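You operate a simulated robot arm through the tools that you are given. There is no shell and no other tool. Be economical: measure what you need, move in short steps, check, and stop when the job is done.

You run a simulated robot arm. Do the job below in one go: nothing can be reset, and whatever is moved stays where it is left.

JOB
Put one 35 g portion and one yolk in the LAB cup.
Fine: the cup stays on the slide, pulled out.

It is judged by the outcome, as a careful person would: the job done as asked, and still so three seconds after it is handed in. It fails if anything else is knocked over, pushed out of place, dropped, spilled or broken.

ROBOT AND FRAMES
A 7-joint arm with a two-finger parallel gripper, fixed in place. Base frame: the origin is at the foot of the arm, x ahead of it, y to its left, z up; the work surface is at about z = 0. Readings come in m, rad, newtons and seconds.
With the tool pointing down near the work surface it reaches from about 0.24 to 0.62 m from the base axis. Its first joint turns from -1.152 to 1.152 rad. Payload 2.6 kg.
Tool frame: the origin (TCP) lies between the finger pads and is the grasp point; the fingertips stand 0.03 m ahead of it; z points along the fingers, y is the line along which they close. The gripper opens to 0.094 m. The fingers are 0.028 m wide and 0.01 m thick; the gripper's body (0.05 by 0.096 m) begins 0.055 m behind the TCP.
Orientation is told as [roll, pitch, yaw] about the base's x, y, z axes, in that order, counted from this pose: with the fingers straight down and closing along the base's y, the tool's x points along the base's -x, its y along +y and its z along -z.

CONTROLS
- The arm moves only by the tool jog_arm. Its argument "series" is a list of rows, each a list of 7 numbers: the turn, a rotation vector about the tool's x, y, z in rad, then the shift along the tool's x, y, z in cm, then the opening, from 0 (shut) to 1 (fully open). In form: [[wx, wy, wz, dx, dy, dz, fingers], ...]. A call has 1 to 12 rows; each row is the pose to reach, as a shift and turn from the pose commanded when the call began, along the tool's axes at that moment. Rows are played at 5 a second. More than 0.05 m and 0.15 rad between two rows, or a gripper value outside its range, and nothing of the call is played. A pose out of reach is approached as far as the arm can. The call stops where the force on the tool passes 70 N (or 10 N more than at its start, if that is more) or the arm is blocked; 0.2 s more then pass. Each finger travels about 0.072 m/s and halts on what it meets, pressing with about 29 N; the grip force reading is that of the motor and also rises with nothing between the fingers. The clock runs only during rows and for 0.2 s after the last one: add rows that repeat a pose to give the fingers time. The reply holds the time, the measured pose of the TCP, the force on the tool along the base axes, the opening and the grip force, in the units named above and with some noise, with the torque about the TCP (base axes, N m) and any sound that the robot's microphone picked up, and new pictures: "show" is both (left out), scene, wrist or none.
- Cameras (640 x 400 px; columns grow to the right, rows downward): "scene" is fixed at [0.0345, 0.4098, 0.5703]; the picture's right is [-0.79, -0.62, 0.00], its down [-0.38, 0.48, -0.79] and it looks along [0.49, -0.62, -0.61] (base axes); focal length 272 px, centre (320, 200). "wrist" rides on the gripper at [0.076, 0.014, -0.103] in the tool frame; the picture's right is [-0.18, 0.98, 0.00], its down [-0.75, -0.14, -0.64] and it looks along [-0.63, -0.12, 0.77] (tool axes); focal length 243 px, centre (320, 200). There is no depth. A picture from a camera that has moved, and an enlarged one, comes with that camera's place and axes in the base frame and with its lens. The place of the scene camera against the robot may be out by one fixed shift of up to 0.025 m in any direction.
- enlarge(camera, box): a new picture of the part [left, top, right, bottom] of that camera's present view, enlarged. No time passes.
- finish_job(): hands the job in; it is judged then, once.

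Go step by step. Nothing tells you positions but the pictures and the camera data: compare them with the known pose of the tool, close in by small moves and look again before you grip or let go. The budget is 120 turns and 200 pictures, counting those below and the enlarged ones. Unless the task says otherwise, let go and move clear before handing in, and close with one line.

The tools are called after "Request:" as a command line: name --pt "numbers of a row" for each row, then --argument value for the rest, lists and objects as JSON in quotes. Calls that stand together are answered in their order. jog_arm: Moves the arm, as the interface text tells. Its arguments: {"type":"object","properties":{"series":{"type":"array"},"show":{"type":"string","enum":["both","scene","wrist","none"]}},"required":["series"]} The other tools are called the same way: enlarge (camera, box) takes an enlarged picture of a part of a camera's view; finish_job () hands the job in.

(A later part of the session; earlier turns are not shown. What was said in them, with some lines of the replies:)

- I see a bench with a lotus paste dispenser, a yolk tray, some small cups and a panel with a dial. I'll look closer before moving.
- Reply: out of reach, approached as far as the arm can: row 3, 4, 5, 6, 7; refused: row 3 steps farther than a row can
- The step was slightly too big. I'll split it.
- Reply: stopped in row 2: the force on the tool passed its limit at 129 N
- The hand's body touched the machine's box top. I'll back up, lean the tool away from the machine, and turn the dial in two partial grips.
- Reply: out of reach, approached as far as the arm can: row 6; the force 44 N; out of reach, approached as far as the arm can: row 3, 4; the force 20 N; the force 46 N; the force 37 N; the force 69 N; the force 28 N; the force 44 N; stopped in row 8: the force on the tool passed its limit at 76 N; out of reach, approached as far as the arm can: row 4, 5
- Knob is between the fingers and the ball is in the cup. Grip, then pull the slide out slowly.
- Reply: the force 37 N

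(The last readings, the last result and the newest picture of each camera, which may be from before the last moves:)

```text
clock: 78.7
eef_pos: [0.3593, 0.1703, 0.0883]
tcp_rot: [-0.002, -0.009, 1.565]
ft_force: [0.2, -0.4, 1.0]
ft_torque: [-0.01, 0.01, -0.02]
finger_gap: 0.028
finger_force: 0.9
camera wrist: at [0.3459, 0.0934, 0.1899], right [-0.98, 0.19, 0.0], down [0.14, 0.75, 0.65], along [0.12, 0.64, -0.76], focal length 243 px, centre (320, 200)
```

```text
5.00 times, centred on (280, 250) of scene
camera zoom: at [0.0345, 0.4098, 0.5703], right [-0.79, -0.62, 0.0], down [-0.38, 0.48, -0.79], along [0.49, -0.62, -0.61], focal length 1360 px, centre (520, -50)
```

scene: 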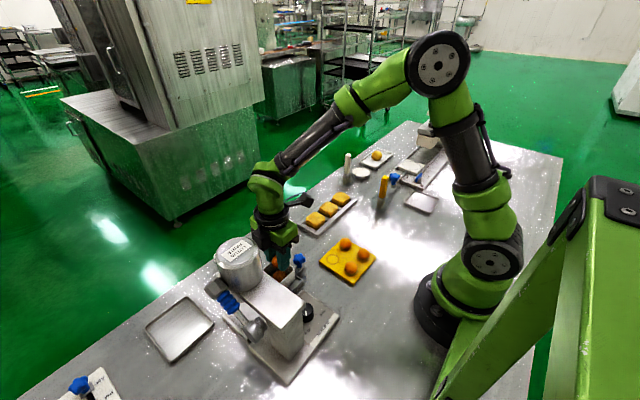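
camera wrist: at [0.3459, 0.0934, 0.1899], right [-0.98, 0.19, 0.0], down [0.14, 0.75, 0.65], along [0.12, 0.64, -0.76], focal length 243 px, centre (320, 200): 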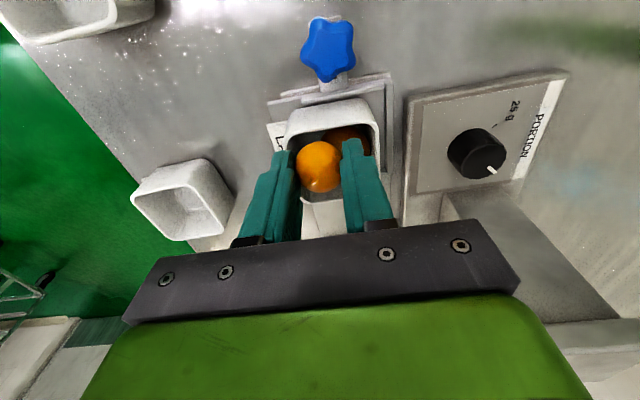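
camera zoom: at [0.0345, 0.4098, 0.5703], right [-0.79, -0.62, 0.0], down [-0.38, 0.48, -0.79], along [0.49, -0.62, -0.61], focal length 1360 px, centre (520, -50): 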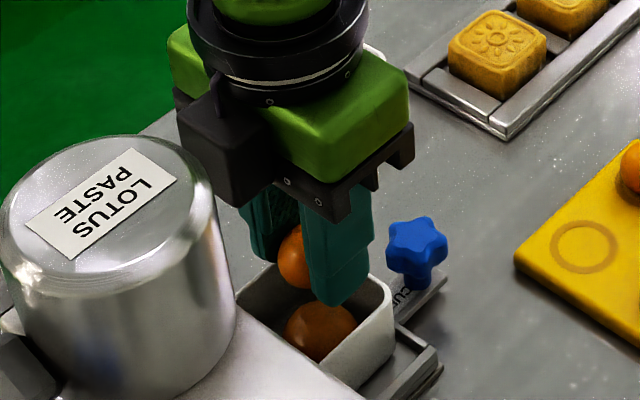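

Request:
jog_arm --pt "0 0 0 0.1 0 0.1 0.285" --pt "0 0 0 0.1 0 0.1 0.32" --pt "0 0 0 0.1 0 0.1 0.38" --pt "0 0 0 0.1 0 0.1 0.45" --show "wrist"

Request:
jog_arm --pt "0 0 0 0 0 -3 0.5" --pt "0 0 0 0 0 -7 0.5" --pt "0 0 0 3 0 -11 0.5" --pt "0 0 0 6.5 0 -14 0.5"

Request:
enlarge --camera "wrist" --box '[220, 20, 440, 210]'

Request:
enlarge --camera "scene" --box '[230, 220, 330, 320]'

```text
clock: 79.7
eef_pos: [0.3596, 0.17, 0.0876]
tcp_rot: [-0.003, -0.009, 1.567]
ft_force: [0.0, 0.7, 0.1]
ft_torque: [0.0, 0.0, 0.04]
finger_gap: 0.0421
finger_force: 0.0
camera wrist: at [0.3457, 0.0925, 0.1887], right [-0.98, 0.19, 0.0], down [0.14, 0.75, 0.65], along [0.12, 0.64, -0.76], focal length 243 px, centre (320, 200)
```

wrist: 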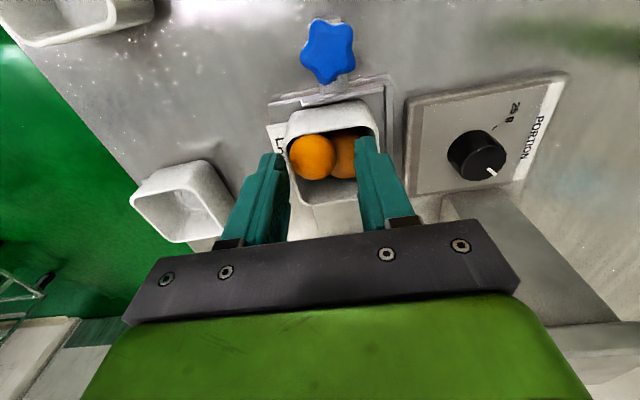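

```text
clock: 80.7
eef_pos: [0.3581, 0.1017, 0.2279]
tcp_rot: [-0.001, -0.011, 1.567]
ft_force: [0.0, -0.3, -0.1]
ft_torque: [0.03, 0.01, -0.01]
finger_gap: 0.0471
finger_force: 0.1
camera wrist: at [0.3444, 0.0259, 0.3282], right [-0.98, 0.19, 0.0], down [0.14, 0.75, 0.65], along [0.12, 0.64, -0.76], focal length 243 px, centre (320, 200)
```

scene: 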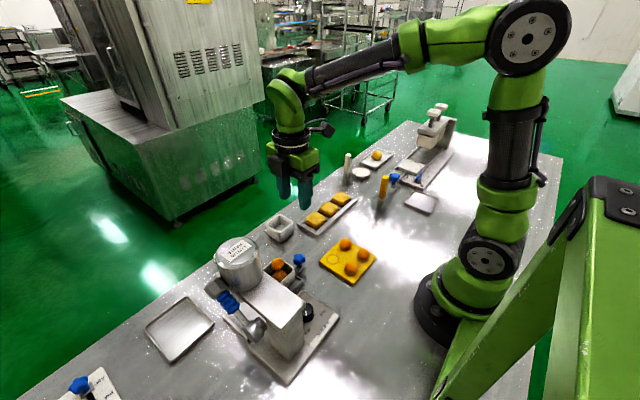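
wrist: 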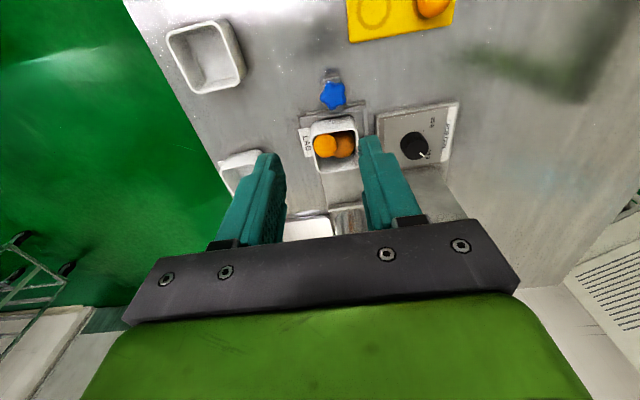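

```text
2.11 times, centred on (330, 115) of wrist
camera zoom: at [0.3444, 0.0259, 0.3282], right [-0.98, 0.19, 0.0], down [0.14, 0.75, 0.65], along [0.12, 0.64, -0.76], focal length 511 px, centre (299, 379)
```

zoom: 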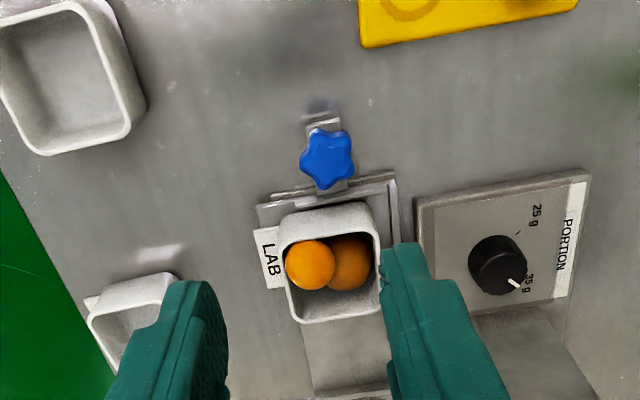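

```text
4.00 times, centred on (280, 270) of scene
camera zoom: at [0.0345, 0.4099, 0.5703], right [-0.79, -0.62, 0.0], down [-0.38, 0.48, -0.79], along [0.49, -0.62, -0.61], focal length 1088 px, centre (480, -80)
```

zoom: 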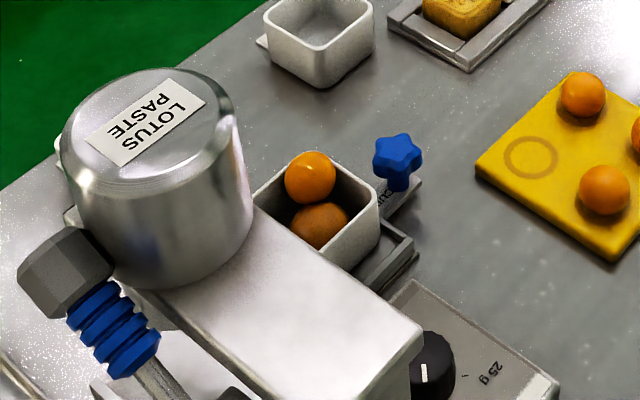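

Both the paste ball and the yolk are sitting in the LAB cup. The slide is pulled out, the dial is at 35 g, the lever has sprung back up and the arm is clear, so I'm handing in.

Request:
finish_job

```text
The job is handed in.
```

The LAB cup now holds one paste portion, dispensed with the dial at 35 g, and one yolk. It is on the slide, pulled out. While I was reaching for the dial the hand bumped the top of the dispenser once, and I saw nothing moved or damaged afterwards.
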